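You operate a simulated robot arm through the tools that you are given. There is no shell and no other tool.

Carry out the task below with a simulated robot arm. There is one attempt and no reset: what you move stays moved.

JOB
Put one scoop of sugar from the blue canister into the white bowl and close the canister.
Fine: use the orange scoop and put it back; leave the other bowl empty. Set down upright: orange scoop.

The check looks at the end state, three seconds after you hand in, the way a careful person would. Anything else that was tipped, shoved, dropped, spilled or broken makes it a failure.

ROBOT AND FRAMES
A 7-joint arm with a two-finger parallel gripper, fixed in place. Base frame: the origin is at the foot of the arm, x ahead of it, y to its left, z up; the work surface is at about z = 0.91. Lengths are in m, angles in degrees, forces in N, time in s.
With the tool pointing down near the work surface it reaches from about 0.38 to 0.9 m from the base axis. Its first joint turns from -143.0 to 143.0 degrees. Payload 3 kg.
The TCP is the grasp point between the finger pads, 0.03 m short of the fingertips. In the tool frame z runs along the fingers and y along their closing line. Largest opening 0.094 m; finger width 0.028, thickness 0.01; the body of the gripper, 0.05 by 0.096 m, starts 0.055 m behind the TCP.
Orientation is that of the tool frame in the base frame, as a unit quaternion [x, y, z, w]. With the fingers straight down and closing along the base's y, the tool's x points along the base's -x, its y along +y and its z along -z.

CONTROLS
- The arm moves only by the tool jog_arm. Its argument "commands" is one flat list of numbers, 6 for each row, row after row: the shift along the base's x, y, z in units of 400 mm (1.0 is 400 mm), then the turn, a rotation vector about the base's x, y, z in units of 60 degrees (1.0 is 60 degrees). In form: [dx, dy, dz, rx, ry, rz, dx, dy, dz, rx, ry, rz, ...]. A call has 1 to 20 rows; each row is the pose to reach, as a shift and turn from the pose commanded when the call began. "hand" is the gripper command, from -1 (shut) to 1 (fully open), values between in proportion, set as the call begins (left out, the last holds). A call with a number of a shift or a turn outside -1 to 1 is refused whole. A row lasts 0.2 s, in which the tool goes at most 0.05 m and 8.6 degrees; a call with a longer step from one row to the next is refused whole, and so is a gripper value outside its range. A pose out of reach is approached as far as the arm can. The call stops where the force on the tool passes 40 N (or 10 N more than at its start, if that is more) or the arm is blocked; 0.2 s more then pass. Each finger travels about 0.072 m/s and halts on what it meets, pressing with about 28 N; the grip force reading is that of the motor and also rises with nothing between the fingers. The clock runs only during rows and for 0.2 s after the last one: add rows that repeat a pose to give the fingers time. The reply holds the time, the measured pose of the TCP, the force on the tool along the base axes, the opening and the grip force, in the units named above and with some noise, with the torque about the TCP (base axes, N m) and any sound that the robot's microphone picked up, and new pictures: "pictures" is both (left out), scene, wrist or none.
- Cameras (640 x 400 px; columns grow to the right, rows downward): "scene" is fixed at [0.2201, 0.4985, 1.5664]; the picture's right is [-0.40, -0.92, 0.00], its down [-0.67, 0.29, -0.69] and it looks along [0.63, -0.28, -0.73] (base axes); focal length 292 px, centre (320, 200). "wrist" rides on the gripper at [0.076, 0.014, -0.103] in the tool frame; the picture's right is [-0.18, 0.98, 0.00], its down [-0.75, -0.14, -0.64] and it looks along [-0.63, -0.12, 0.77] (tool axes); focal length 243 px, centre (320, 200). There is no depth. A picture from a camera that has moved, and an enlarged one, comes with that camera's place and axes in the base frame and with its lens.
- close_up(camera, box): a new picture of the part [left, top, right, bottom] of that camera's present view, enlarged. The clock stands still meanwhile.
- job_done(): hands the job in; it is judged then, once.

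Nothing tells you positions but the pictures and the camera data. Unless the task says otherwise, let go and move clear before handing in.

The tools are called after "Emit:" as a command line: name --argument value ..., lists and objects as JSON in quotes. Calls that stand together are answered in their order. jog_arm: Moves the arm, as the interface text tells. Its arguments: {"type":"object","properties":{"commands":{"type":"array","items":{"type":"number"}},"hand":{"type":"number"},"pictures":{"type":"string","enum":["both","scene","wrist","none"]}},"required":["commands"]} The other tools are called the same way: close_up (camera, box) takes an enlarged picture of a part of a camera's view; job_done () hands the job in.

At the start:

```text
time_s: 0.0
eef_pos: [0.5502, 0.0138, 1.28]
tool_rot: [0.0, 1.0, 0.0, 0.0]
contact_force: [-0.1, 0.9, 0.5]
torque: [-0.01, 0.03, -0.01]
width: 0.094
grasp_force: 0.1
```

scene: 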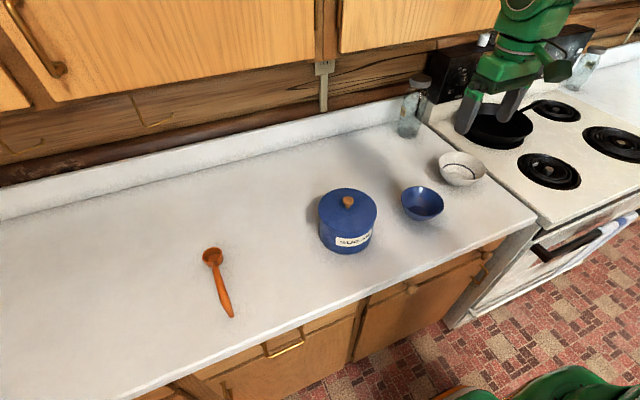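
wrist: 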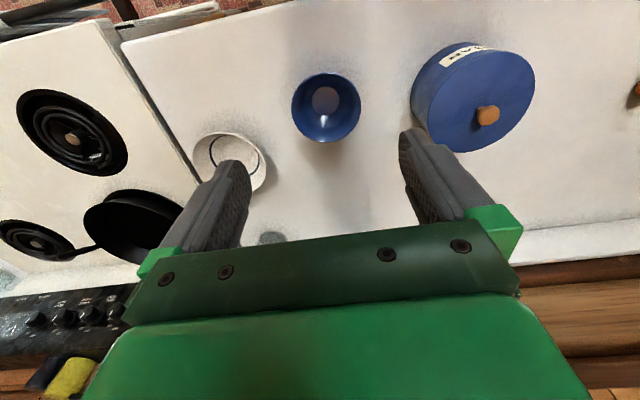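

I see the blue canister with its lid on near (0.65, 0.23), the orange scoop lying at about y 0.58, the blue bowl near (0.64, -0.02) and the white bowl near (0.71, -0.23). First I'll take enlarged pictures to measure them.

Emit:
close_up --camera "scene" --box '[170, 230, 270, 330]'

Emit:
close_up --camera "scene" --box '[300, 170, 400, 270]'

Emit:
close_up --camera "scene" --box '[390, 130, 500, 240]'

Emit:
close_up --camera "wrist" --box '[390, 20, 550, 180]'

```text
4.00 times, centred on (220, 280) of scene
camera zoom: at [0.2201, 0.4985, 1.5664], right [-0.4, -0.92, 0.0], down [-0.67, 0.29, -0.69], along [0.63, -0.28, -0.73], focal length 1170 px, centre (720, -120)
```

zoom: 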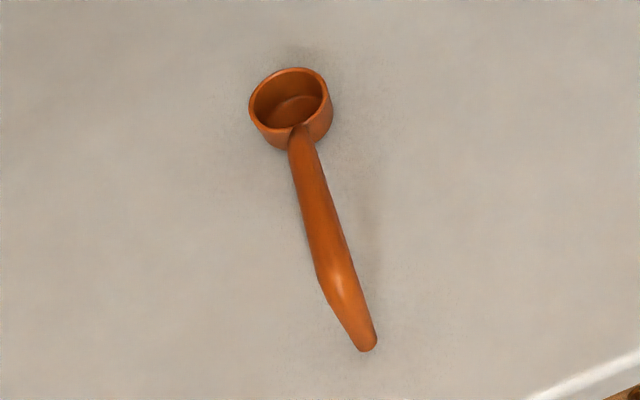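

```text
4.00 times, centred on (350, 220) of scene
camera zoom: at [0.2201, 0.4985, 1.5664], right [-0.4, -0.92, 0.0], down [-0.67, 0.29, -0.69], along [0.63, -0.28, -0.73], focal length 1170 px, centre (200, 120)
```

zoom: 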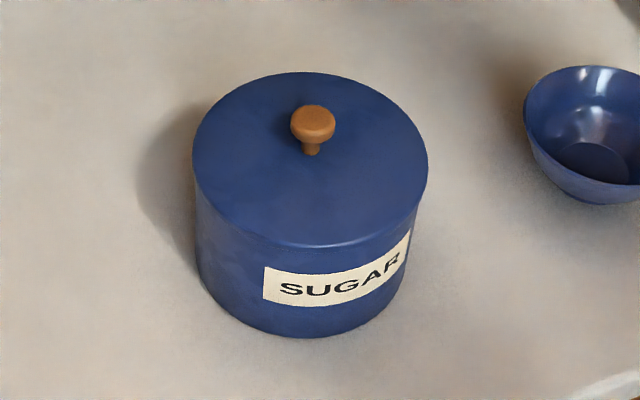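

```text
3.64 times, centred on (445, 185) of scene
camera zoom: at [0.2201, 0.4985, 1.5664], right [-0.4, -0.92, 0.0], down [-0.67, 0.29, -0.69], along [0.63, -0.28, -0.73], focal length 1064 px, centre (-134, 254)
```

zoom: 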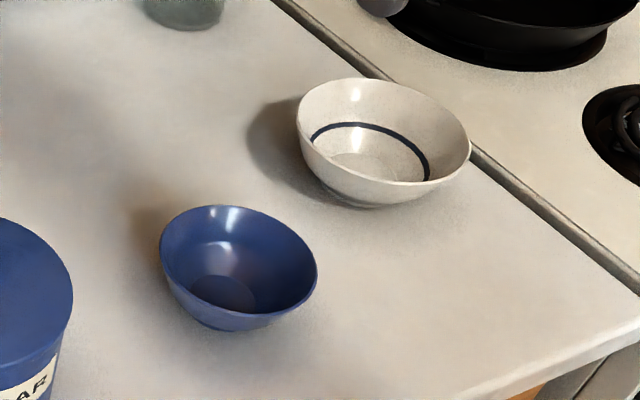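

```text
2.50 times, centred on (470, 100) of wrist
camera zoom: at [0.4719, 0.0267, 1.3812], right [0.18, 0.98, 0.0], down [0.75, -0.14, 0.64], along [0.63, -0.12, -0.77], focal length 606 px, centre (-55, 450)
```

zoom: 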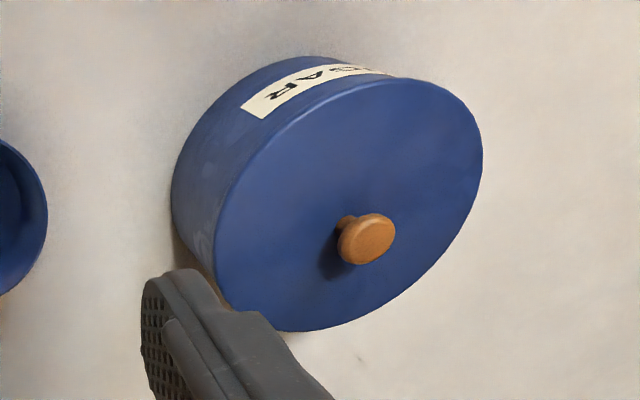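

The knob top triangulates to about (0.640, 0.236, 1.043), and the lid is about 0.15 m across. I'll move above the knob with the fingers open and look again before I go down.

Emit:
jog_arm --commands '[0.0375, 0.0925, -0.0542, 0, 0, 0, 0.075, 0.185, -0.1083, 0, 0, 0, 0.1125, 0.2775, -0.1625, 0, 0, 0, 0.15, 0.37, -0.2167, 0, 0, 0, 0.1875, 0.4625, -0.2708, 0, 0, 0, 0.225, 0.555, -0.325, 0, 0, 0, 0.225, 0.555, -0.325, 0, 0, 0]' --hand 1

```text
time_s: 1.6
eef_pos: [0.6395, 0.2337, 1.148]
tool_rot: [0.0, 1.0, 0.001, 0.001]
contact_force: [0.0, 0.4, 0.0]
torque: [-0.01, 0.02, -0.01]
width: 0.094
grasp_force: 0.0
camera wrist: at [0.5619, 0.249, 1.2508], right [0.18, 0.98, 0.0], down [0.75, -0.14, 0.64], along [0.63, -0.12, -0.77], focal length 243 px, centre (320, 200)
```

scene: 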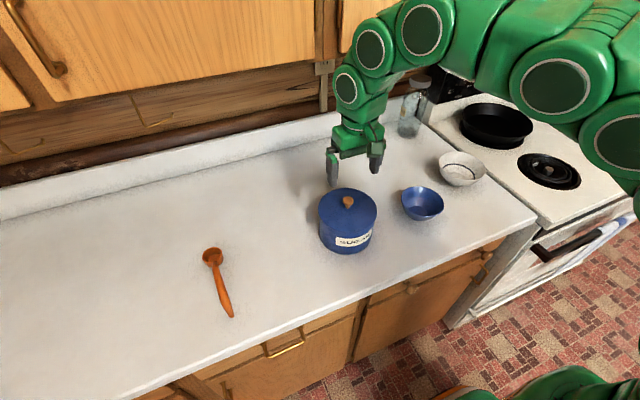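
wrist: 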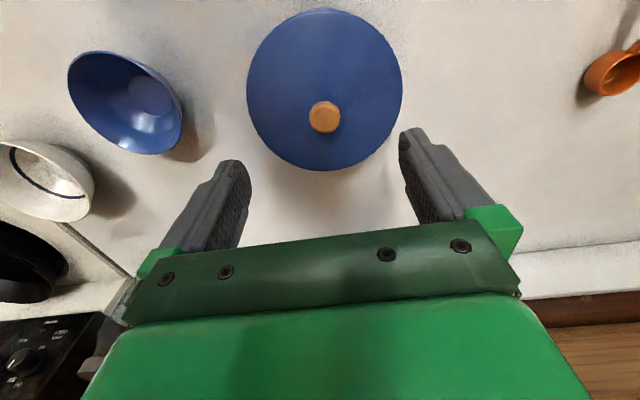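

The knob is confirmed near (0.640, 0.237), and the tool is right above it. I'll take closer views to get the height of the lid's top before going down.

Emit:
close_up --camera "scene" --box '[315, 180, 385, 224]'

Emit:
close_up --camera "wrist" --box '[240, 0, 410, 180]'

Emit:
close_up --camera "wrist" --box '[560, 0, 640, 120]'

```text
9.09 times, centred on (350, 202) of scene
camera zoom: at [0.2201, 0.4985, 1.5664], right [-0.4, -0.92, 0.0], down [-0.67, 0.29, -0.69], along [0.63, -0.28, -0.73], focal length 2659 px, centre (47, 182)
```

zoom: 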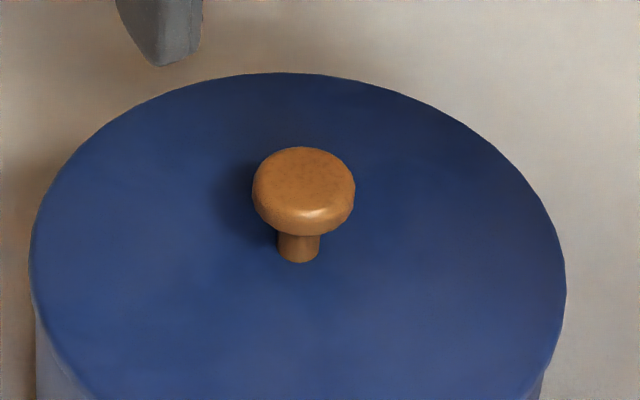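

```text
2.22 times, centred on (325, 90) of wrist
camera zoom: at [0.5619, 0.249, 1.2508], right [0.18, 0.98, 0.0], down [0.75, -0.14, 0.64], along [0.63, -0.12, -0.77], focal length 539 px, centre (309, 444)
```

zoom: 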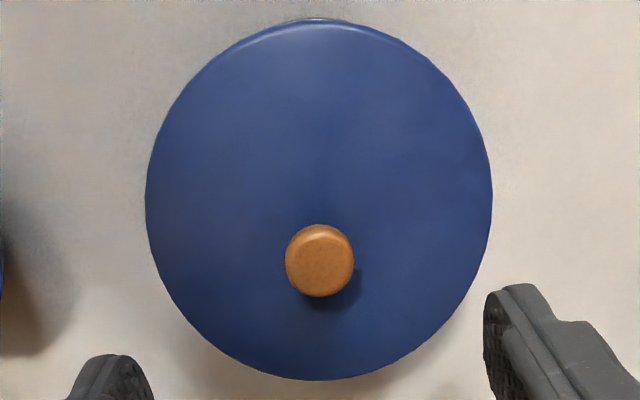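

```text
3.33 times, centred on (600, 60) of wrist
camera zoom: at [0.5619, 0.249, 1.2508], right [0.18, 0.98, 0.0], down [0.75, -0.14, 0.64], along [0.63, -0.12, -0.77], focal length 809 px, centre (-613, 667)
```

zoom: 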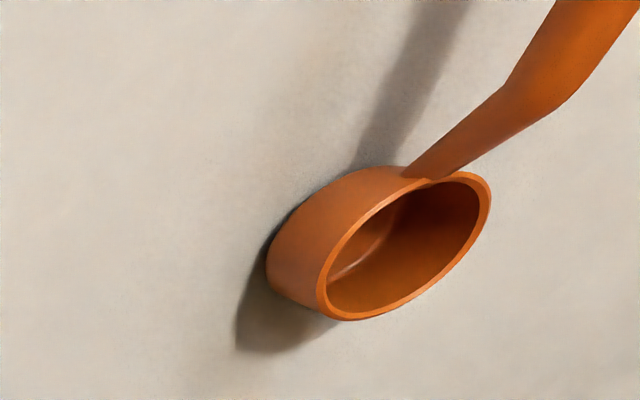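

The knob cap is about 0.028 m wide with its underside near z 1.033, and the lid's top is near z 1.014. I'll lower the open fingers around the cap so the tips stay just above the lid.

Emit:
jog_arm --commands '[0.002, 0.008, -0.08, 0, 0, 0, 0.002, 0.008, -0.16, 0, 0, 0, 0.002, 0.008, -0.22, 0, 0, 0, 0.002, 0.008, -0.245, 0, 0, 0, 0.002, 0.008, -0.245, 0, 0, 0]' --hand 1

```text
time_s: 2.8
eef_pos: [0.6399, 0.2372, 1.0504]
tool_rot: [0.0, 1.0, 0.0, 0.0]
contact_force: [-0.8, -0.2, 0.0]
torque: [-0.03, 0.02, 0.02]
width: 0.0939
grasp_force: 0.0
camera wrist: at [0.5635, 0.2523, 1.1531], right [0.18, 0.98, 0.0], down [0.75, -0.14, 0.64], along [0.63, -0.12, -0.77], focal length 243 px, centre (320, 200)
```

scene: 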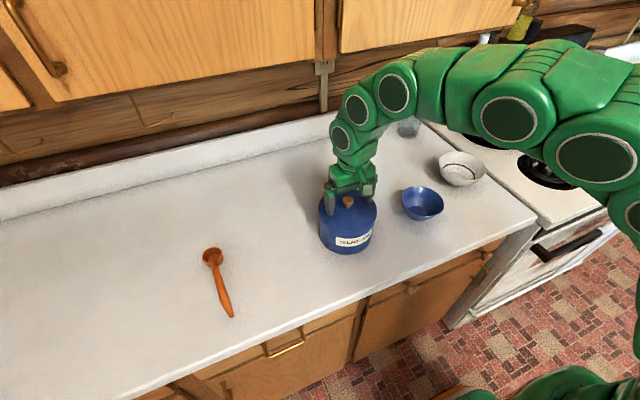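
wrist: 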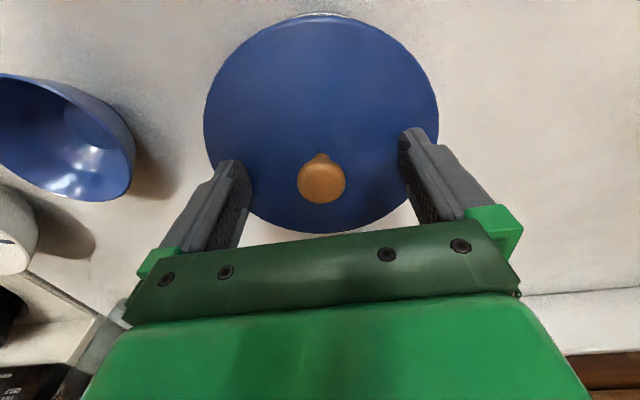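

The open fingers straddle the knob evenly. I'll close them now.

Emit:
jog_arm --commands '[0, 0, 0, 0, 0, 0, 0, 0, 0, 0, 0, 0, 0, 0, 0, 0, 0, 0, 0, 0, 0, 0, 0, 0, 0, 0, 0, 0, 0, 0]' --hand -1

Emit:
close_up --camera "wrist" --box '[200, 80, 440, 240]'

```text
time_s: 4.0
eef_pos: [0.6414, 0.2374, 1.0511]
tool_rot: [0.0, 1.0, 0.0, 0.0]
contact_force: [0.4, 0.8, 0.0]
torque: [0.01, 0.01, 0.01]
width: 0.0263
grasp_force: 27.7
heard: snap
camera wrist: at [0.5634, 0.2522, 1.1531], right [0.18, 0.98, 0.0], down [0.75, -0.14, 0.64], along [0.63, -0.12, -0.77], focal length 243 px, centre (320, 200)
```

scene: 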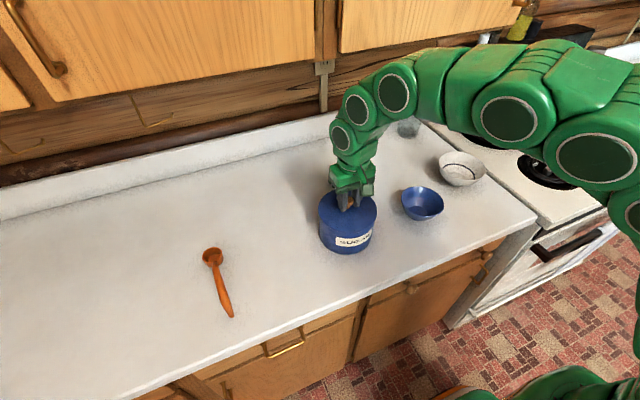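
wrist: 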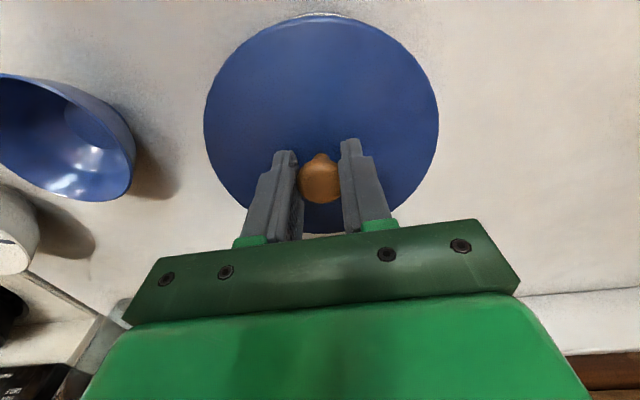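

```text
2.50 times, centred on (320, 160) of wrist
camera zoom: at [0.5634, 0.2522, 1.1531], right [0.18, 0.98, 0.0], down [0.75, -0.14, 0.64], along [0.63, -0.12, -0.77], focal length 606 px, centre (320, 300)
```

zoom: 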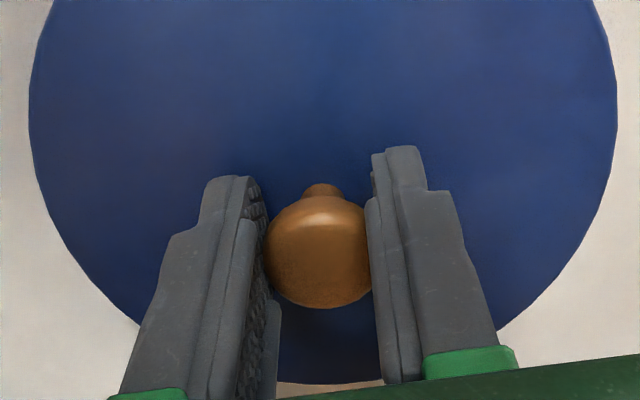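

The knob is gripped at 0.026 m with about 28 N. I'll lift it slowly and watch the force.

Emit:
jog_arm --commands '[0, 0, 0.0125, 0, 0, 0, 0, 0, 0.025, 0, 0, 0, 0, 0, 0.05, 0, 0, 0, 0, 0, 0.075, 0, 0, 0, 0, 0, 0.1, 0, 0, 0, 0, 0, 0.1, 0, 0, 0]' --hand -1

```text
time_s: 5.4
eef_pos: [0.6411, 0.2366, 1.0907]
tool_rot: [0.0, 1.0, 0.0, -0.001]
contact_force: [-0.2, 0.5, -0.9]
torque: [0.0, -0.01, 0.02]
width: 0.0268
grasp_force: 28.1
camera wrist: at [0.5628, 0.2519, 1.1936], right [0.18, 0.98, 0.0], down [0.75, -0.14, 0.64], along [0.63, -0.12, -0.77], focal length 243 px, centre (320, 200)
```

scene: 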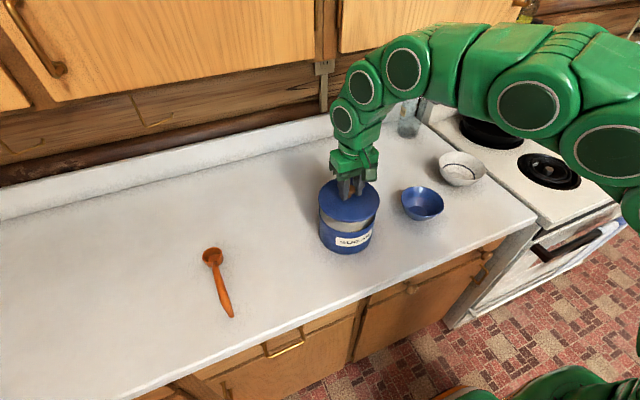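
wrist: 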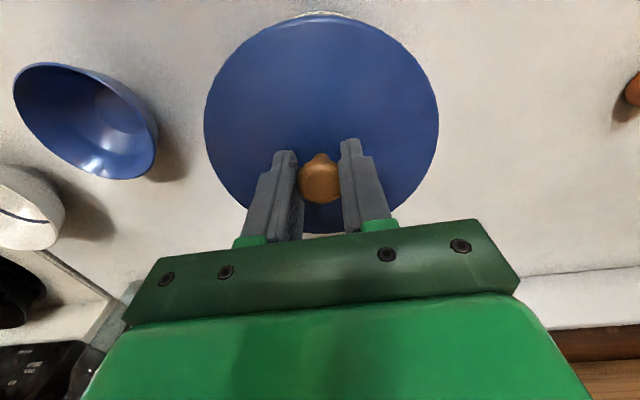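

The lid came up cleanly and the canister stayed put. I'll look at it closely before I carry the lid away.

Emit:
close_up --camera "scene" --box '[310, 160, 400, 260]'

```text
4.00 times, centred on (355, 210) of scene
camera zoom: at [0.2201, 0.4985, 1.5664], right [-0.4, -0.92, 0.0], down [-0.67, 0.29, -0.69], along [0.63, -0.28, -0.73], focal length 1170 px, centre (180, 160)
```

zoom: 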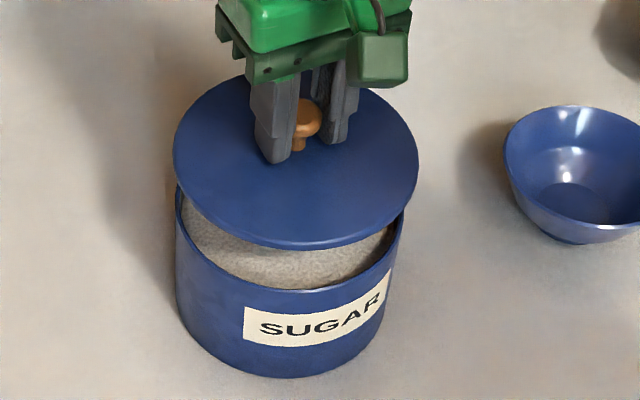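

The lid is a flat disc and the sugar sits close under the rim. I'll carry the lid to the free counter at about (0.60, 0.41), between the canister and the scoop, and stop above the surface.

Emit:
jog_arm --commands '[0, 0, 0.075, 0, 0, 0, -0.025, 0.11, 0.075, 0, 0, 0, -0.05, 0.22, 0.075, 0, 0, 0, -0.075, 0.33, 0.075, 0, 0, 0, -0.1025, 0.4375, 0.075, 0, 0, 0, -0.1025, 0.4375, -0.03, 0, 0, 0, -0.1025, 0.4375, -0.13, 0, 0, 0, -0.1025, 0.4375, -0.225, 0, 0, 0, -0.1025, 0.4375, -0.25, 0, 0, 0, -0.1025, 0.4375, -0.25, 0, 0, 0]' --hand -1

Emit:
close_up --camera "scene" --box '[210, 180, 390, 290]'

```text
time_s: 7.6
eef_pos: [0.5993, 0.4114, 0.99]
tool_rot: [0.0, 1.0, 0.0, 0.0]
contact_force: [-0.1, 0.4, 0.0]
torque: [0.0, 0.02, 0.02]
width: 0.0266
grasp_force: 28.0
camera wrist: at [0.5214, 0.4269, 1.0918], right [0.18, 0.98, 0.0], down [0.75, -0.14, 0.64], along [0.63, -0.12, -0.77], focal length 243 px, centre (320, 200)
```

scene: 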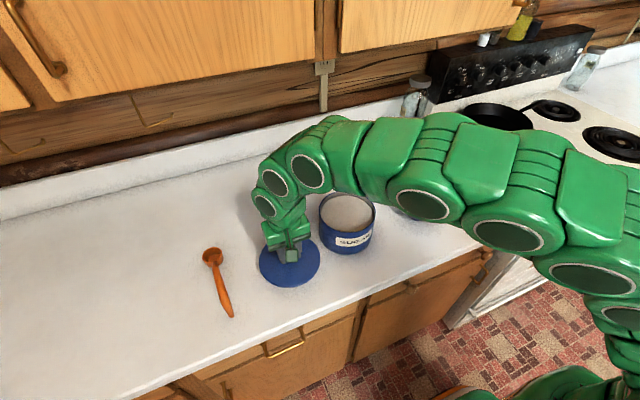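
wrist: 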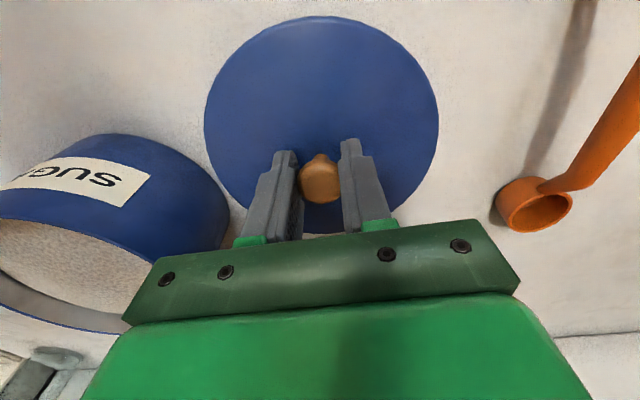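

```text
3.56 times, centred on (300, 235) of scene
camera zoom: at [0.2201, 0.4985, 1.5664], right [-0.4, -0.92, 0.0], down [-0.67, 0.29, -0.69], along [0.63, -0.28, -0.73], focal length 1040 px, centre (391, 76)
```

zoom: 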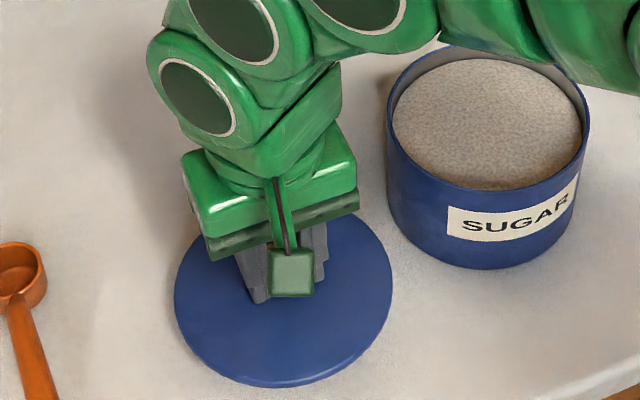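

The lid is hanging over clear counter about 3 cm up. I'll lower it in small steps until the force shows contact.

Emit:
jog_arm --commands '[0, 0, -0.025, 0, 0, 0, 0, 0, -0.05, 0, 0, 0, 0, 0, -0.065, 0, 0, 0, 0, 0, -0.075, 0, 0, 0, 0, 0, -0.08, 0, 0, 0]' --hand -1 --pictures "scene"

```text
time_s: 8.8
eef_pos: [0.5992, 0.4126, 0.9594]
tool_rot: [0.001, 1.0, 0.001, -0.001]
contact_force: [0.1, 0.0, -0.2]
torque: [0.03, 0.04, 0.03]
width: 0.0266
grasp_force: 28.1
```

scene: 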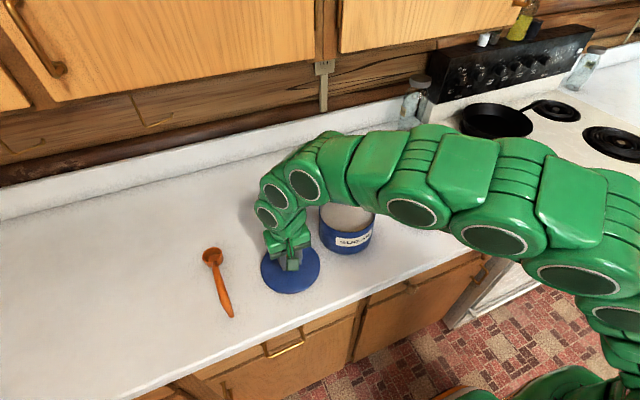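

Emit:
jog_arm --commands '[0, 0, -0.004, 0, 0, 0, 0, 0, -0.008, 0, 0, 0, 0, 0, -0.01, 0, 0, 0]' --hand -1 --pictures "none"

Emit:
close_up --camera "scene" --box '[240, 220, 340, 300]'

```text
time_s: 9.6
eef_pos: [0.5996, 0.4125, 0.9547]
tool_rot: [0.001, 1.0, 0.0, 0.0]
contact_force: [0.5, -0.8, 5.9]
torque: [-0.02, 0.07, 0.07]
width: 0.0265
grasp_force: 28.1
```

```text
5.00 times, centred on (290, 260) of scene
camera zoom: at [0.2201, 0.4985, 1.5664], right [-0.4, -0.92, 0.0], down [-0.67, 0.29, -0.69], along [0.63, -0.28, -0.73], focal length 1462 px, centre (470, -100)
```

zoom: 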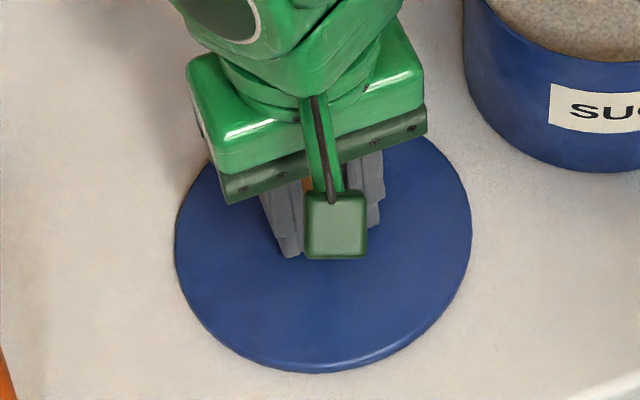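

Contact shows about 6 N at z 0.955, so the lid is resting flat on the counter. I'll open the fingers and rise straight up.

Emit:
jog_arm --commands '[0, 0, 0, 0, 0, 0, 0, 0, 0, 0, 0, 0, 0, 0, 0, 0, 0, 0, 0, 0, 0, 0, 0, 0]' --hand 1 --pictures "none"

Emit:
jog_arm --commands '[0, 0, 0.05, 0, 0, 0, 0, 0, 0.15, 0, 0, 0, 0, 0, 0.25, 0, 0, 0, 0, 0, 0.35, 0, 0, 0, 0, 0, 0.45, 0, 0, 0, 0, 0, 0.45, 0, 0, 0]' --hand 1

```text
time_s: 10.6
eef_pos: [0.6001, 0.4136, 0.9552]
tool_rot: [0.0, 1.0, 0.0, 0.001]
contact_force: [-0.6, 0.5, 0.5]
torque: [0.02, 0.0, -0.02]
width: 0.0938
grasp_force: 0.0
```

```text
time_s: 12.0
eef_pos: [0.5987, 0.4126, 1.1357]
tool_rot: [-0.001, 1.0, 0.0, 0.0]
contact_force: [-0.1, 0.6, 0.6]
torque: [-0.01, 0.03, -0.02]
width: 0.0942
grasp_force: 0.0
camera wrist: at [0.5217, 0.4267, 1.2373], right [0.18, 0.98, 0.0], down [0.75, -0.14, 0.64], along [0.63, -0.12, -0.77], focal length 243 px, centre (320, 200)
```

scene: 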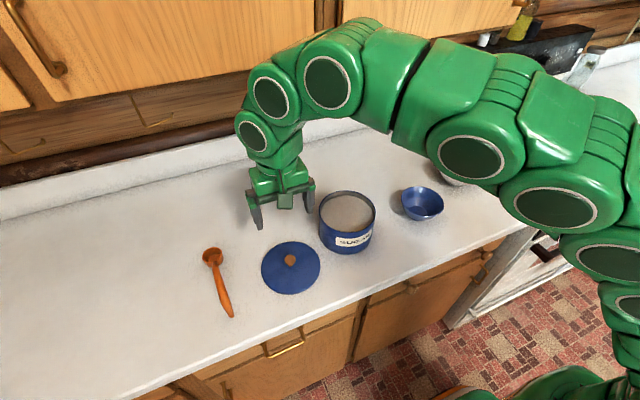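
wrist: 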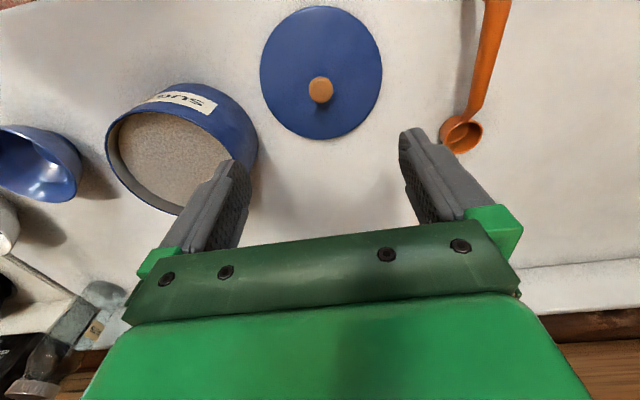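

The lid is down on the counter and upright. I'll move to the near end of the scoop so the wrist camera sees the whole handle.

Emit:
jog_arm --commands '[-0.0619, 0.0925, 0.03, 0, 0, 0, -0.1238, 0.185, 0.06, 0, 0, 0, -0.1856, 0.2775, 0.09, 0, 0, 0, -0.2475, 0.37, 0.12, 0, 0, 0, -0.2475, 0.37, 0.12, 0, 0, 0]' --hand 1

Emit:
close_up --camera "wrist" --box '[240, 0, 420, 180]'

Emit:
close_up --camera "scene" --box '[190, 240, 250, 330]'

```text
time_s: 13.2
eef_pos: [0.4994, 0.5615, 1.1817]
tool_rot: [0.0, 1.0, -0.001, -0.001]
contact_force: [-0.1, 0.1, -0.1]
torque: [-0.01, -0.02, 0.02]
width: 0.0939
grasp_force: 0.0
camera wrist: at [0.4229, 0.5754, 1.2847], right [0.18, 0.98, 0.0], down [0.75, -0.14, 0.64], along [0.63, -0.12, -0.77], focal length 243 px, centre (320, 200)
```

scene: 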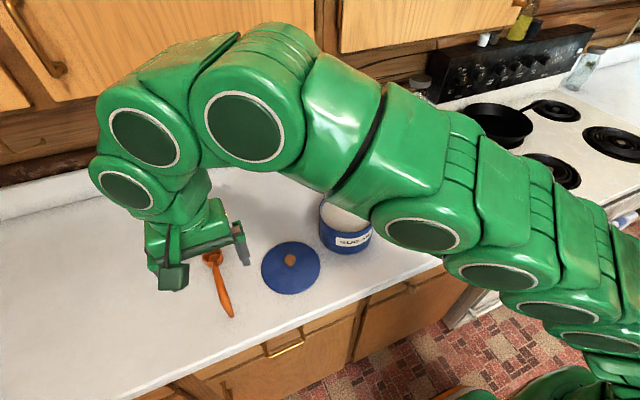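
wrist: 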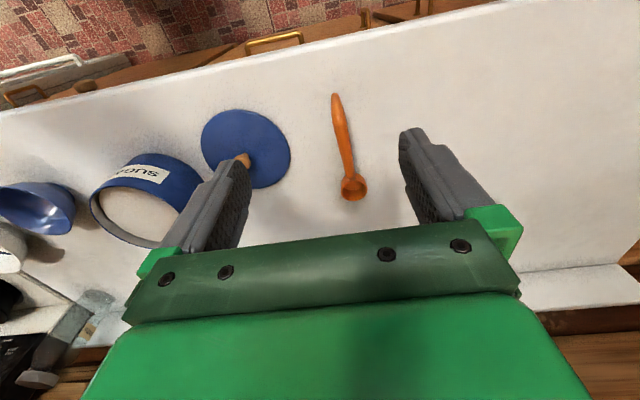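

```text
2.22 times, centred on (330, 90) of wrist
camera zoom: at [0.4229, 0.5754, 1.2847], right [0.18, 0.98, 0.0], down [0.75, -0.14, 0.64], along [0.63, -0.12, -0.77], focal length 539 px, centre (298, 444)
```

zoom: 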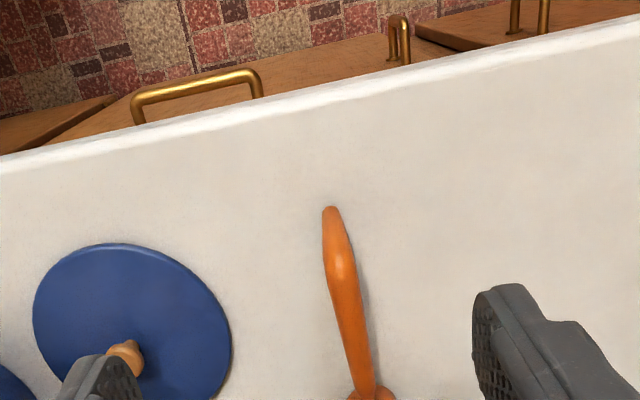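

```text
4.44 times, centred on (220, 285) of scene
camera zoom: at [0.2201, 0.4985, 1.5664], right [-0.4, -0.92, 0.0], down [-0.67, 0.29, -0.69], along [0.63, -0.28, -0.73], focal length 1300 px, centre (764, -178)
```

zoom: 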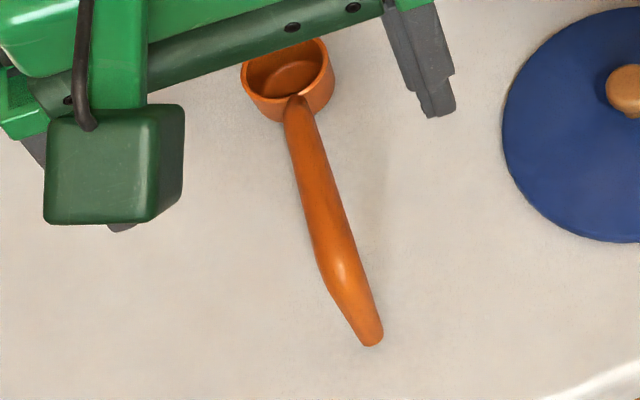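

The scoop's cup is about 0.05 m wide, with its rim centre near (0.685, 0.578, 0.948). The handle runs back at z of about 0.96, and its tip is near (0.536, 0.573). Before I pick it up, I'll check up high in free space that the arm can make the dumping roll near the white bowl.

Emit:
jog_arm --commands '[0.0143, -0.1143, 0.0357, 0, -0.0714, 0, 0.0286, -0.2286, 0.0714, 0, -0.1429, 0, 0.0429, -0.3429, 0.1071, 0, -0.2143, 0, 0.0571, -0.4571, 0.1429, 0, -0.2857, 0, 0.0714, -0.5714, 0.1786, 0, -0.3571, 0, 0.0857, -0.6857, 0.2143, 0, -0.4286, 0, 0.1, -0.8, 0.25, 0, -0.5, 0, 0.1, -0.8, 0.25, 0, -0.5, 0]' --hand 1 --pictures "scene"

Emit:
jog_arm --commands '[0.0143, -0.1143, 0, 0, 0, 0, 0.0286, -0.2286, 0, 0, 0, 0, 0.0429, -0.3429, 0, 0, 0, 0, 0.0571, -0.4571, 0, 0, 0, 0, 0.0714, -0.5714, 0, 0, 0, 0, 0.0857, -0.6857, 0, 0, 0, 0, 0.1, -0.8, 0, 0, 0, 0, 0.1, -0.8, 0, 0, 0, 0]' --hand 1 --pictures "scene"

```text
time_s: 15.0
eef_pos: [0.5403, 0.2391, 1.281]
tool_rot: [-0.001, 0.966, 0.0, 0.26]
contact_force: [0.7, -0.2, -0.5]
torque: [0.03, 0.0, -0.04]
width: 0.0942
grasp_force: 0.0
```

scene: 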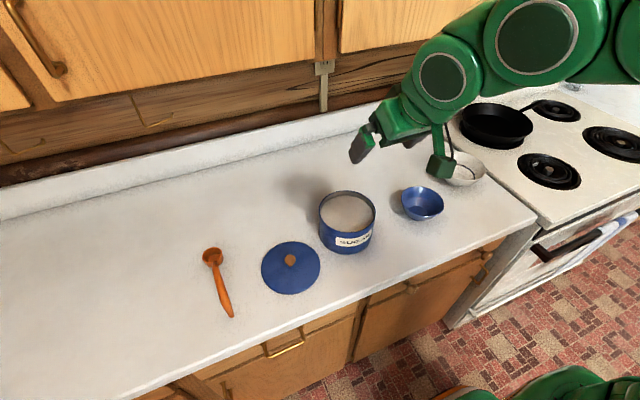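

```text
time_s: 16.8
eef_pos: [0.5817, -0.0799, 1.2836]
tool_rot: [0.0, 0.966, 0.0, 0.259]
contact_force: [0.3, -0.2, 0.0]
torque: [-0.03, 0.02, -0.01]
width: 0.0939
grasp_force: 0.1
```

scene: 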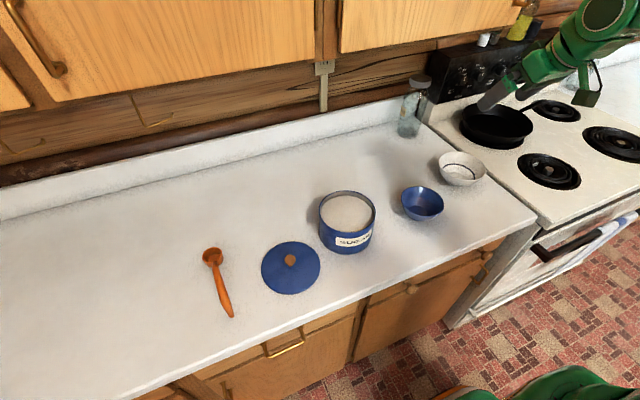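

The 30 degree lean works, and the scene is in clear view. Next I'll move over toward the white bowl's column, still high, and test the roll about the x axis in stages.

Emit:
jog_arm --commands '[0.01, -0.07, 0, -0.14, 0, 0, 0.02, -0.14, 0, -0.28, 0, 0, 0.03, -0.21, 0, -0.42, 0, 0, 0.04, -0.28, 0, -0.56, 0, 0, 0.05, -0.35, 0, -0.7, 0, 0, 0.05, -0.35, 0, -0.84, 0, 0, 0.05, -0.35, 0, -0.98, 0, 0, 0.05, -0.35, 0, -1, 0, 0, 0.05, -0.35, 0, -1, 0, 0]' --hand 1 --pictures "scene"

Emit:
jog_arm --commands '[0, 0, 0, -0.14, 0, 0, 0, 0, 0, -0.28, 0, 0, 0, 0, 0, -0.42, 0, 0, 0, 0, 0, -0.56, 0, 0, 0, 0, 0, -0.7, 0, 0, 0, 0, 0, -0.84, 0, 0, 0, 0, 0, -0.98, 0, 0, 0, 0, 0, -1, 0, 0, 0, 0, 0, -1, 0, 0]' --hand 1 --pictures "scene"

```text
time_s: 18.8
eef_pos: [0.6004, -0.2199, 1.2828]
tool_rot: [-0.129, 0.836, -0.484, 0.224]
contact_force: [0.1, -0.6, -0.3]
torque: [-0.01, 0.03, -0.01]
width: 0.0939
grasp_force: 0.1
```

scene: 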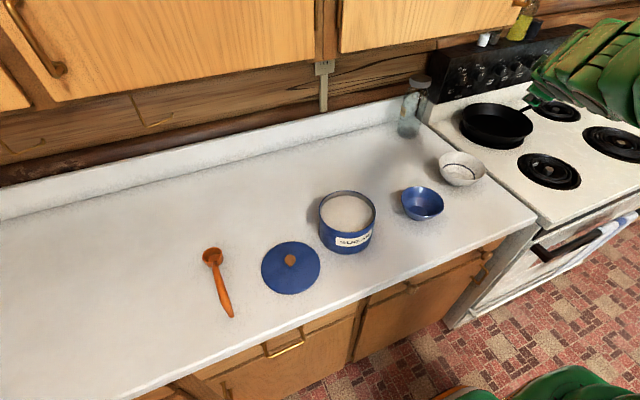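

```text
time_s: 20.8
eef_pos: [0.6002, -0.2196, 1.2816]
tool_rot: [0.225, -0.482, 0.837, -0.13]
contact_force: [0.4, 0.9, -0.4]
torque: [-0.01, -0.03, 0.01]
width: 0.0938
grasp_force: 0.1
```

scene: 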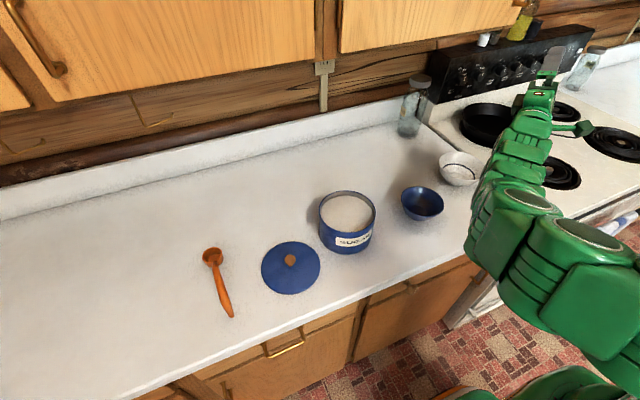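

The arm reaches the full 120 degree roll. I'll undo it and go back over the scoop.

Emit:
jog_arm --commands '[0, 0, 0, 0.14, 0, 0, 0, 0, 0, 0.28, 0, 0, 0, 0, 0, 0.42, 0, 0, 0, 0, 0, 0.56, 0, 0, 0, 0, 0, 0.7, 0, 0, 0, 0, 0, 0.84, 0, 0, 0, 0, 0, 0.98, 0, 0, 0, 0, 0, 1, 0, 0]' --hand 1 --pictures "none"

Emit:
jog_arm --commands '[-0.01, 0.1, 0, 0.14, 0, 0, -0.02, 0.2, 0, 0.28, 0, 0, -0.03, 0.3, 0, 0.42, 0, 0, -0.04, 0.4, 0, 0.56, 0, 0, -0.05, 0.5, 0, 0.7, 0, 0, -0.06, 0.6, 0, 0.84, 0, 0, -0.07, 0.7, 0, 0.98, 0, 0, -0.08, 0.8, 0, 1, 0, 0, -0.08, 0.8, 0, 1, 0, 0]' --hand 1 --pictures "none"

```text
time_s: 22.6
eef_pos: [0.6003, -0.2191, 1.2826]
tool_rot: [-0.129, 0.837, -0.482, 0.224]
contact_force: [0.2, -0.7, 0.3]
torque: [-0.01, 0.01, 0.03]
width: 0.0941
grasp_force: 0.0
```

```text
time_s: 24.6
eef_pos: [0.5668, 0.1015, 1.2837]
tool_rot: [0.0, 0.966, 0.001, 0.259]
contact_force: [0.1, -0.1, 0.4]
torque: [0.02, 0.02, -0.01]
width: 0.0939
grasp_force: 0.1
```

I'm back at the 30 degree lean. From low on the robot side, this lean gives the wrist camera a shallow view along the handle, so I'll go there.

Emit:
jog_arm --commands '[-0.0278, 0.1111, -0.0333, 0, 0, 0, -0.0556, 0.2222, -0.0667, 0, 0, 0, -0.0833, 0.3333, -0.1, 0, 0, 0, -0.1111, 0.4444, -0.1333, 0, 0, 0, -0.1389, 0.5556, -0.1667, 0, 0, 0, -0.1667, 0.6667, -0.2, 0, 0, 0, -0.1944, 0.7778, -0.2333, 0, 0, 0, -0.2222, 0.8889, -0.2667, 0, 0, 0, -0.25, 1, -0.3, 0, 0, 0, -0.25, 1, -0.3, 0, 0, 0]' --hand 1 --pictures "none"

Emit:
jog_arm --commands '[-0.02, 0.08, -0.09, 0, 0, 0, -0.04, 0.16, -0.18, 0, 0, 0, -0.04, 0.16, -0.2, 0, 0, 0]' --hand 1

Emit:
close_up --camera "wrist" --box '[200, 0, 440, 200]'

```text
time_s: 26.8
eef_pos: [0.4679, 0.5004, 1.1634]
tool_rot: [0.0, 0.966, 0.0, 0.259]
contact_force: [0.0, 0.1, 0.3]
torque: [0.04, 0.01, 0.02]
width: 0.0941
grasp_force: 0.0
```

```text
time_s: 27.6
eef_pos: [0.4517, 0.5638, 1.0826]
tool_rot: [-0.001, 0.966, 0.0, 0.259]
contact_force: [-0.6, 0.1, 0.1]
torque: [-0.01, -0.01, -0.01]
width: 0.0943
grasp_force: 0.1
camera wrist: at [0.3335, 0.5786, 1.1329], right [0.16, 0.98, 0.09], down [0.33, -0.14, 0.93], along [0.93, -0.12, -0.35], focal length 243 px, centre (320, 200)
```

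scene: 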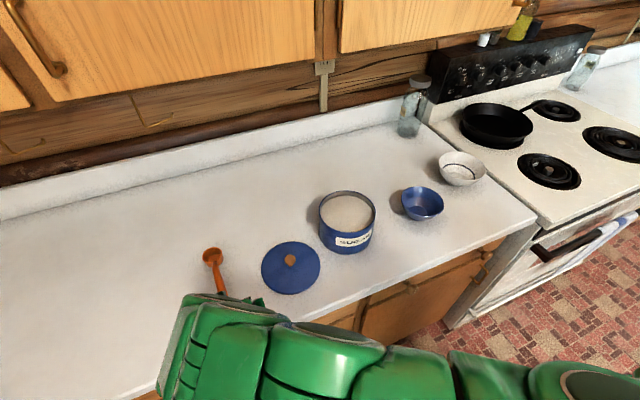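
wrist: 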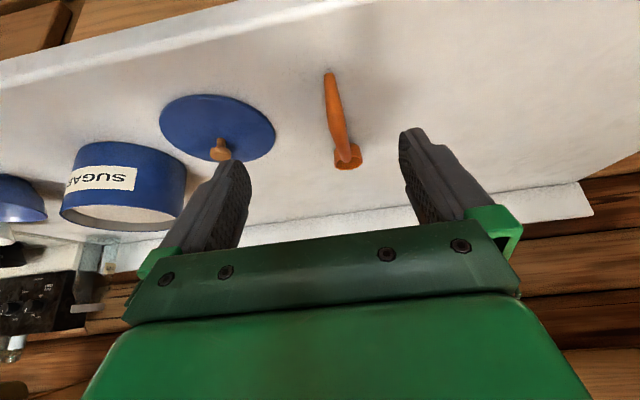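

```text
2.00 times, centred on (320, 100) of wrist
camera zoom: at [0.3335, 0.5786, 1.1329], right [0.16, 0.98, 0.09], down [0.33, -0.14, 0.93], along [0.93, -0.12, -0.35], focal length 485 px, centre (320, 400)
```

zoom: 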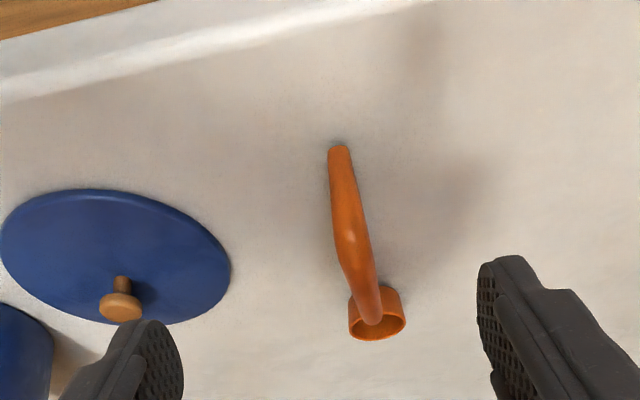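

This view shows the handle's profile. I'll enlarge it further for a better measurement.

Emit:
close_up --camera "wrist" --box '[300, 60, 400, 180]'

```text
3.33 times, centred on (350, 120) of wrist
camera zoom: at [0.3335, 0.5786, 1.1329], right [0.16, 0.98, 0.09], down [0.33, -0.14, 0.93], along [0.93, -0.12, -0.35], focal length 809 px, centre (220, 467)
```

zoom: 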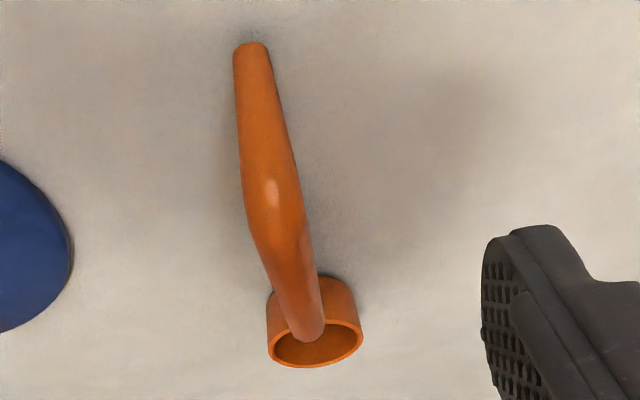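

The tip rests on the counter and the handle arches up between tip and cup. These views all lie nearly in the handle's own plane, so I'll yaw the tool and look at the scoop from the side.

Emit:
jog_arm --commands '[0.05, -0.05, 0.02, 0, 0, 0.14, 0.1, -0.1, 0.04, 0, 0, 0.28, 0.15, -0.15, 0.05, 0, 0, 0.42, 0.2, -0.2, 0.05, 0, 0, 0.56, 0.25, -0.25, 0.05, 0, 0, 0.7, 0.3, -0.3, 0.05, 0, 0, 0.84, 0.35, -0.35, 0.05, 0, 0, 0.98, 0.37, -0.36, 0.05, 0, 0, 1]' --hand 1 --pictures "none"

Emit:
jog_arm --commands '[0, 0, 0, 0, 0, 0.13, 0, 0, 0, 0, 0, 0.26, 0, 0, 0, 0, 0, 0.39, 0, 0, 0, 0, 0, 0.5, 0, 0, 0, 0, 0, 0.5]' --hand 1

```text
time_s: 29.4
eef_pos: [0.5995, 0.4198, 1.1027]
tool_rot: [-0.483, 0.836, 0.13, 0.225]
contact_force: [-0.5, 0.6, -0.5]
torque: [-0.04, 0.0, -0.04]
width: 0.0938
grasp_force: 0.0
```

```text
time_s: 30.6
eef_pos: [0.6006, 0.42, 1.1031]
tool_rot: [0.683, -0.683, -0.183, -0.183]
contact_force: [0.1, -0.2, 0.2]
torque: [-0.01, 0.01, -0.02]
width: 0.0941
grasp_force: 0.0
camera wrist: at [0.5849, 0.3033, 1.1531], right [-0.98, 0.16, 0.09], down [0.14, 0.33, 0.93], along [0.12, 0.93, -0.35], focal length 243 px, centre (320, 200)
```

scene: 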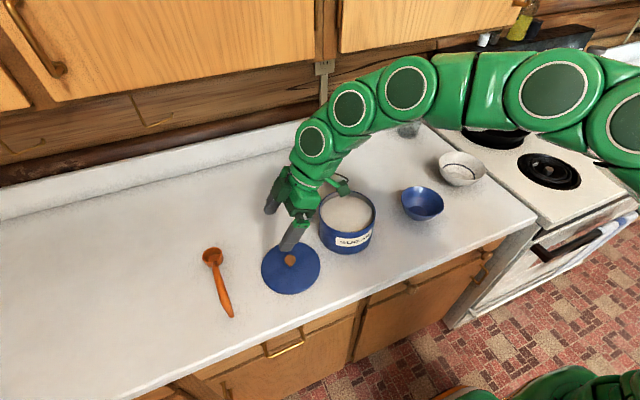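
wrist: 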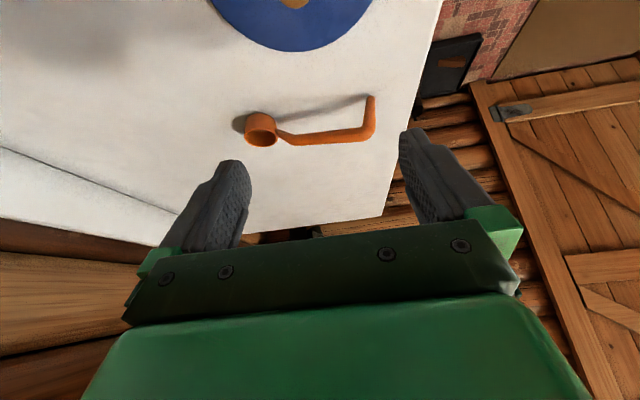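

Emit:
close_up --camera "wrist" --box '[220, 70, 400, 170]'

```text
3.56 times, centred on (310, 120) of wrist
camera zoom: at [0.5849, 0.3033, 1.1531], right [-0.98, 0.16, 0.09], down [0.14, 0.33, 0.93], along [0.12, 0.93, -0.35], focal length 863 px, centre (356, 484)
```

zoom: 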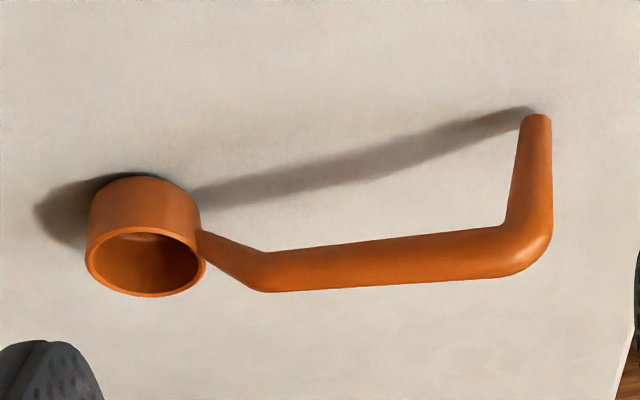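

Now the shape is clear. The cup is at one end, the raised bar runs from about (0.554, 0.574, 0.971) to (0.647, 0.58, 0.960), and a leg at the near end reaches the counter. I'll undo the yaw and grasp the bar near (0.58, 0.576, 0.968) with the tool leaning 40 degrees.

Emit:
jog_arm --commands '[-0.025, 0.05, 0.01, 0, 0, -0.14, -0.05, 0.1, 0.02, 0, 0, -0.28, -0.075, 0.15, 0.03, 0, 0, -0.42, -0.1, 0.2, 0.04, 0, 0, -0.56, -0.125, 0.25, 0.04, 0, 0, -0.7, -0.15, 0.3, 0.04, 0, 0, -0.84, -0.175, 0.35, 0.04, 0, 0, -0.98, -0.1965, 0.39, 0.04, 0, 0, -1, -0.1965, 0.39, 0.04, 0, 0, -1]' --hand 1 --pictures "none"

Emit:
jog_arm --commands '[0, 0, 0, 0, 0, -0.125, 0, 0, 0, 0, 0, -0.25, 0, 0, 0, 0, 0, -0.375, 0, 0, 0, 0, 0, -0.5, 0, 0, 0, 0, 0, -0.5]' --hand 1 --pictures "none"

Emit:
jog_arm --commands '[0, 0, 0, 0, -0.0833, 0.02, 0, 0, 0, 0.0036, -0.1667, 0.042, 0, 0, -0.08, 0.0036, -0.1667, 0.042, 0, 0, -0.1, 0.0036, -0.1667, 0.042, 0, 0, -0.1, 0.0036, -0.1667, 0.042]' --hand 1

```text
time_s: 32.6
eef_pos: [0.5224, 0.5764, 1.1165]
tool_rot: [-0.249, 0.933, 0.067, 0.25]
contact_force: [0.1, 0.1, -0.6]
torque: [0.0, 0.01, -0.02]
width: 0.0938
grasp_force: 0.1
```

```text
time_s: 33.8
eef_pos: [0.5221, 0.5775, 1.1183]
tool_rot: [0.0, 0.966, 0.002, 0.259]
contact_force: [-0.4, -0.2, 1.0]
torque: [0.02, 0.01, -0.02]
width: 0.0942
grasp_force: 0.0
```

```text
time_s: 35.0
eef_pos: [0.5225, 0.5775, 1.0784]
tool_rot: [-0.021, 0.939, 0.008, 0.343]
contact_force: [0.3, -0.5, 0.0]
torque: [-0.01, -0.03, -0.03]
width: 0.0941
grasp_force: 0.1
camera wrist: at [0.3957, 0.5859, 1.1084], right [0.1, 0.99, 0.12], down [0.17, -0.13, 0.98], along [0.98, -0.07, -0.18], focal length 243 px, centre (320, 200)
```

scene: 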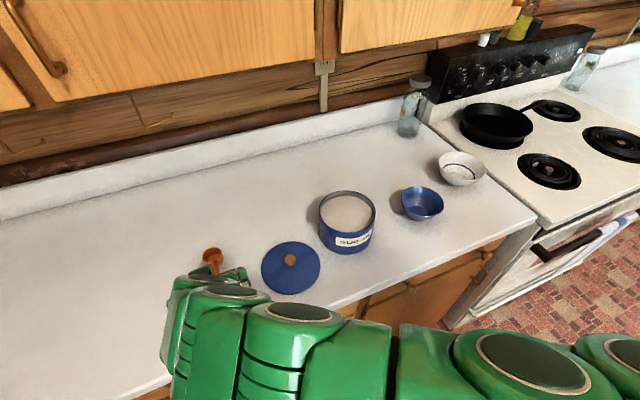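
wrist: 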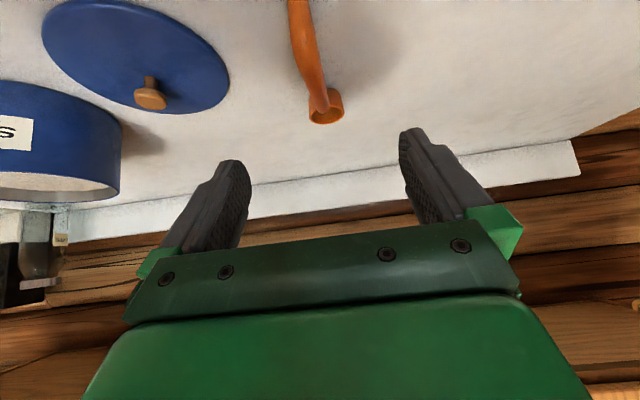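

The tool is lined up with the bar, both at y of about 0.577. I'll go down so the fingers straddle the bar.

Emit:
jog_arm --commands '[0.0, 0, -0.08, 0, 0, 0, 0.04, 0, -0.14, 0, 0, 0, 0.08, 0, -0.19, 0, 0, 0, 0.115, 0, -0.235, 0, 0, 0, 0.134, 0, -0.2635, 0, 0, 0, 0.134, 0, -0.2635, 0, 0, 0]' --hand 1

Emit:
close_up --camera "wrist" --box '[200, 0, 440, 240]'

Emit:
close_up --camera "scene" --box '[170, 230, 290, 330]'

```text
time_s: 36.4
eef_pos: [0.575, 0.5766, 0.9738]
tool_rot: [-0.021, 0.939, 0.008, 0.343]
contact_force: [-1.4, -0.7, 0.8]
torque: [0.01, 0.01, -0.01]
width: 0.0939
grasp_force: 0.1
camera wrist: at [0.4492, 0.5854, 1.0027], right [0.1, 0.99, 0.12], down [0.17, -0.13, 0.98], along [0.98, -0.08, -0.18], focal length 243 px, centre (320, 200)
```

scene: 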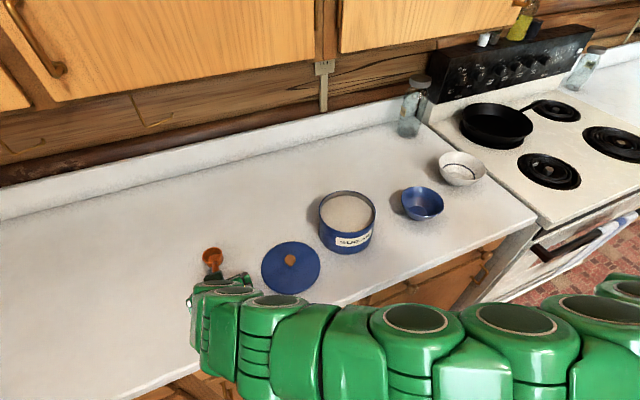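
wrist: 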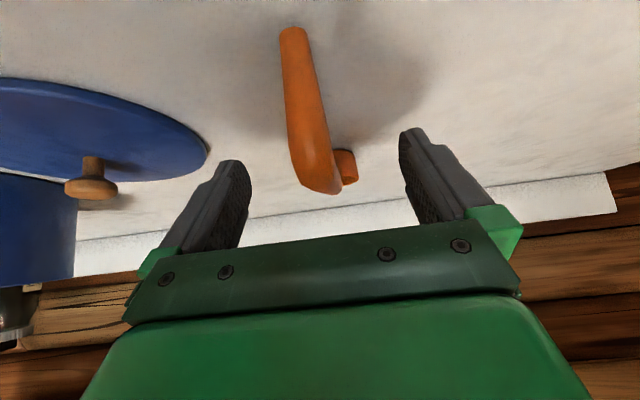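

```text
1.67 times, centred on (320, 120) of wrist
camera zoom: at [0.4492, 0.5854, 1.0027], right [0.1, 0.99, 0.12], down [0.17, -0.13, 0.98], along [0.98, -0.08, -0.18], focal length 404 px, centre (320, 333)
```

zoom: 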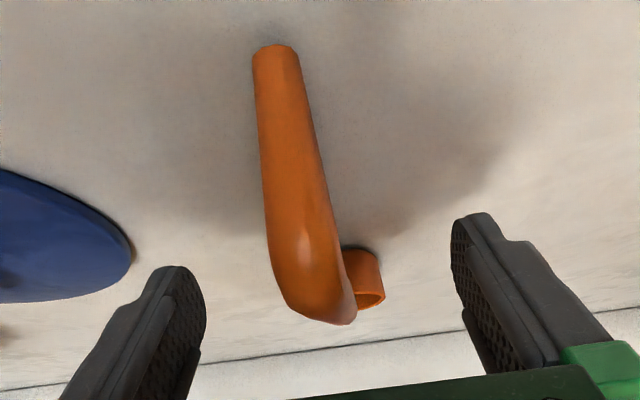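

```text
4.00 times, centred on (230, 280) of scene
camera zoom: at [0.2201, 0.4985, 1.5664], right [-0.4, -0.92, 0.0], down [-0.67, 0.29, -0.69], along [0.63, -0.28, -0.73], focal length 1170 px, centre (680, -120)
```

zoom: 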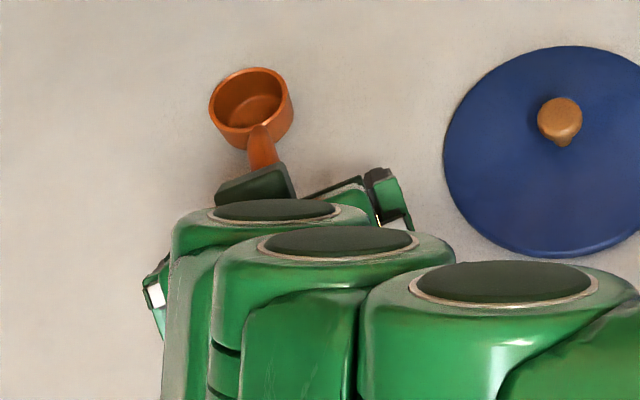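

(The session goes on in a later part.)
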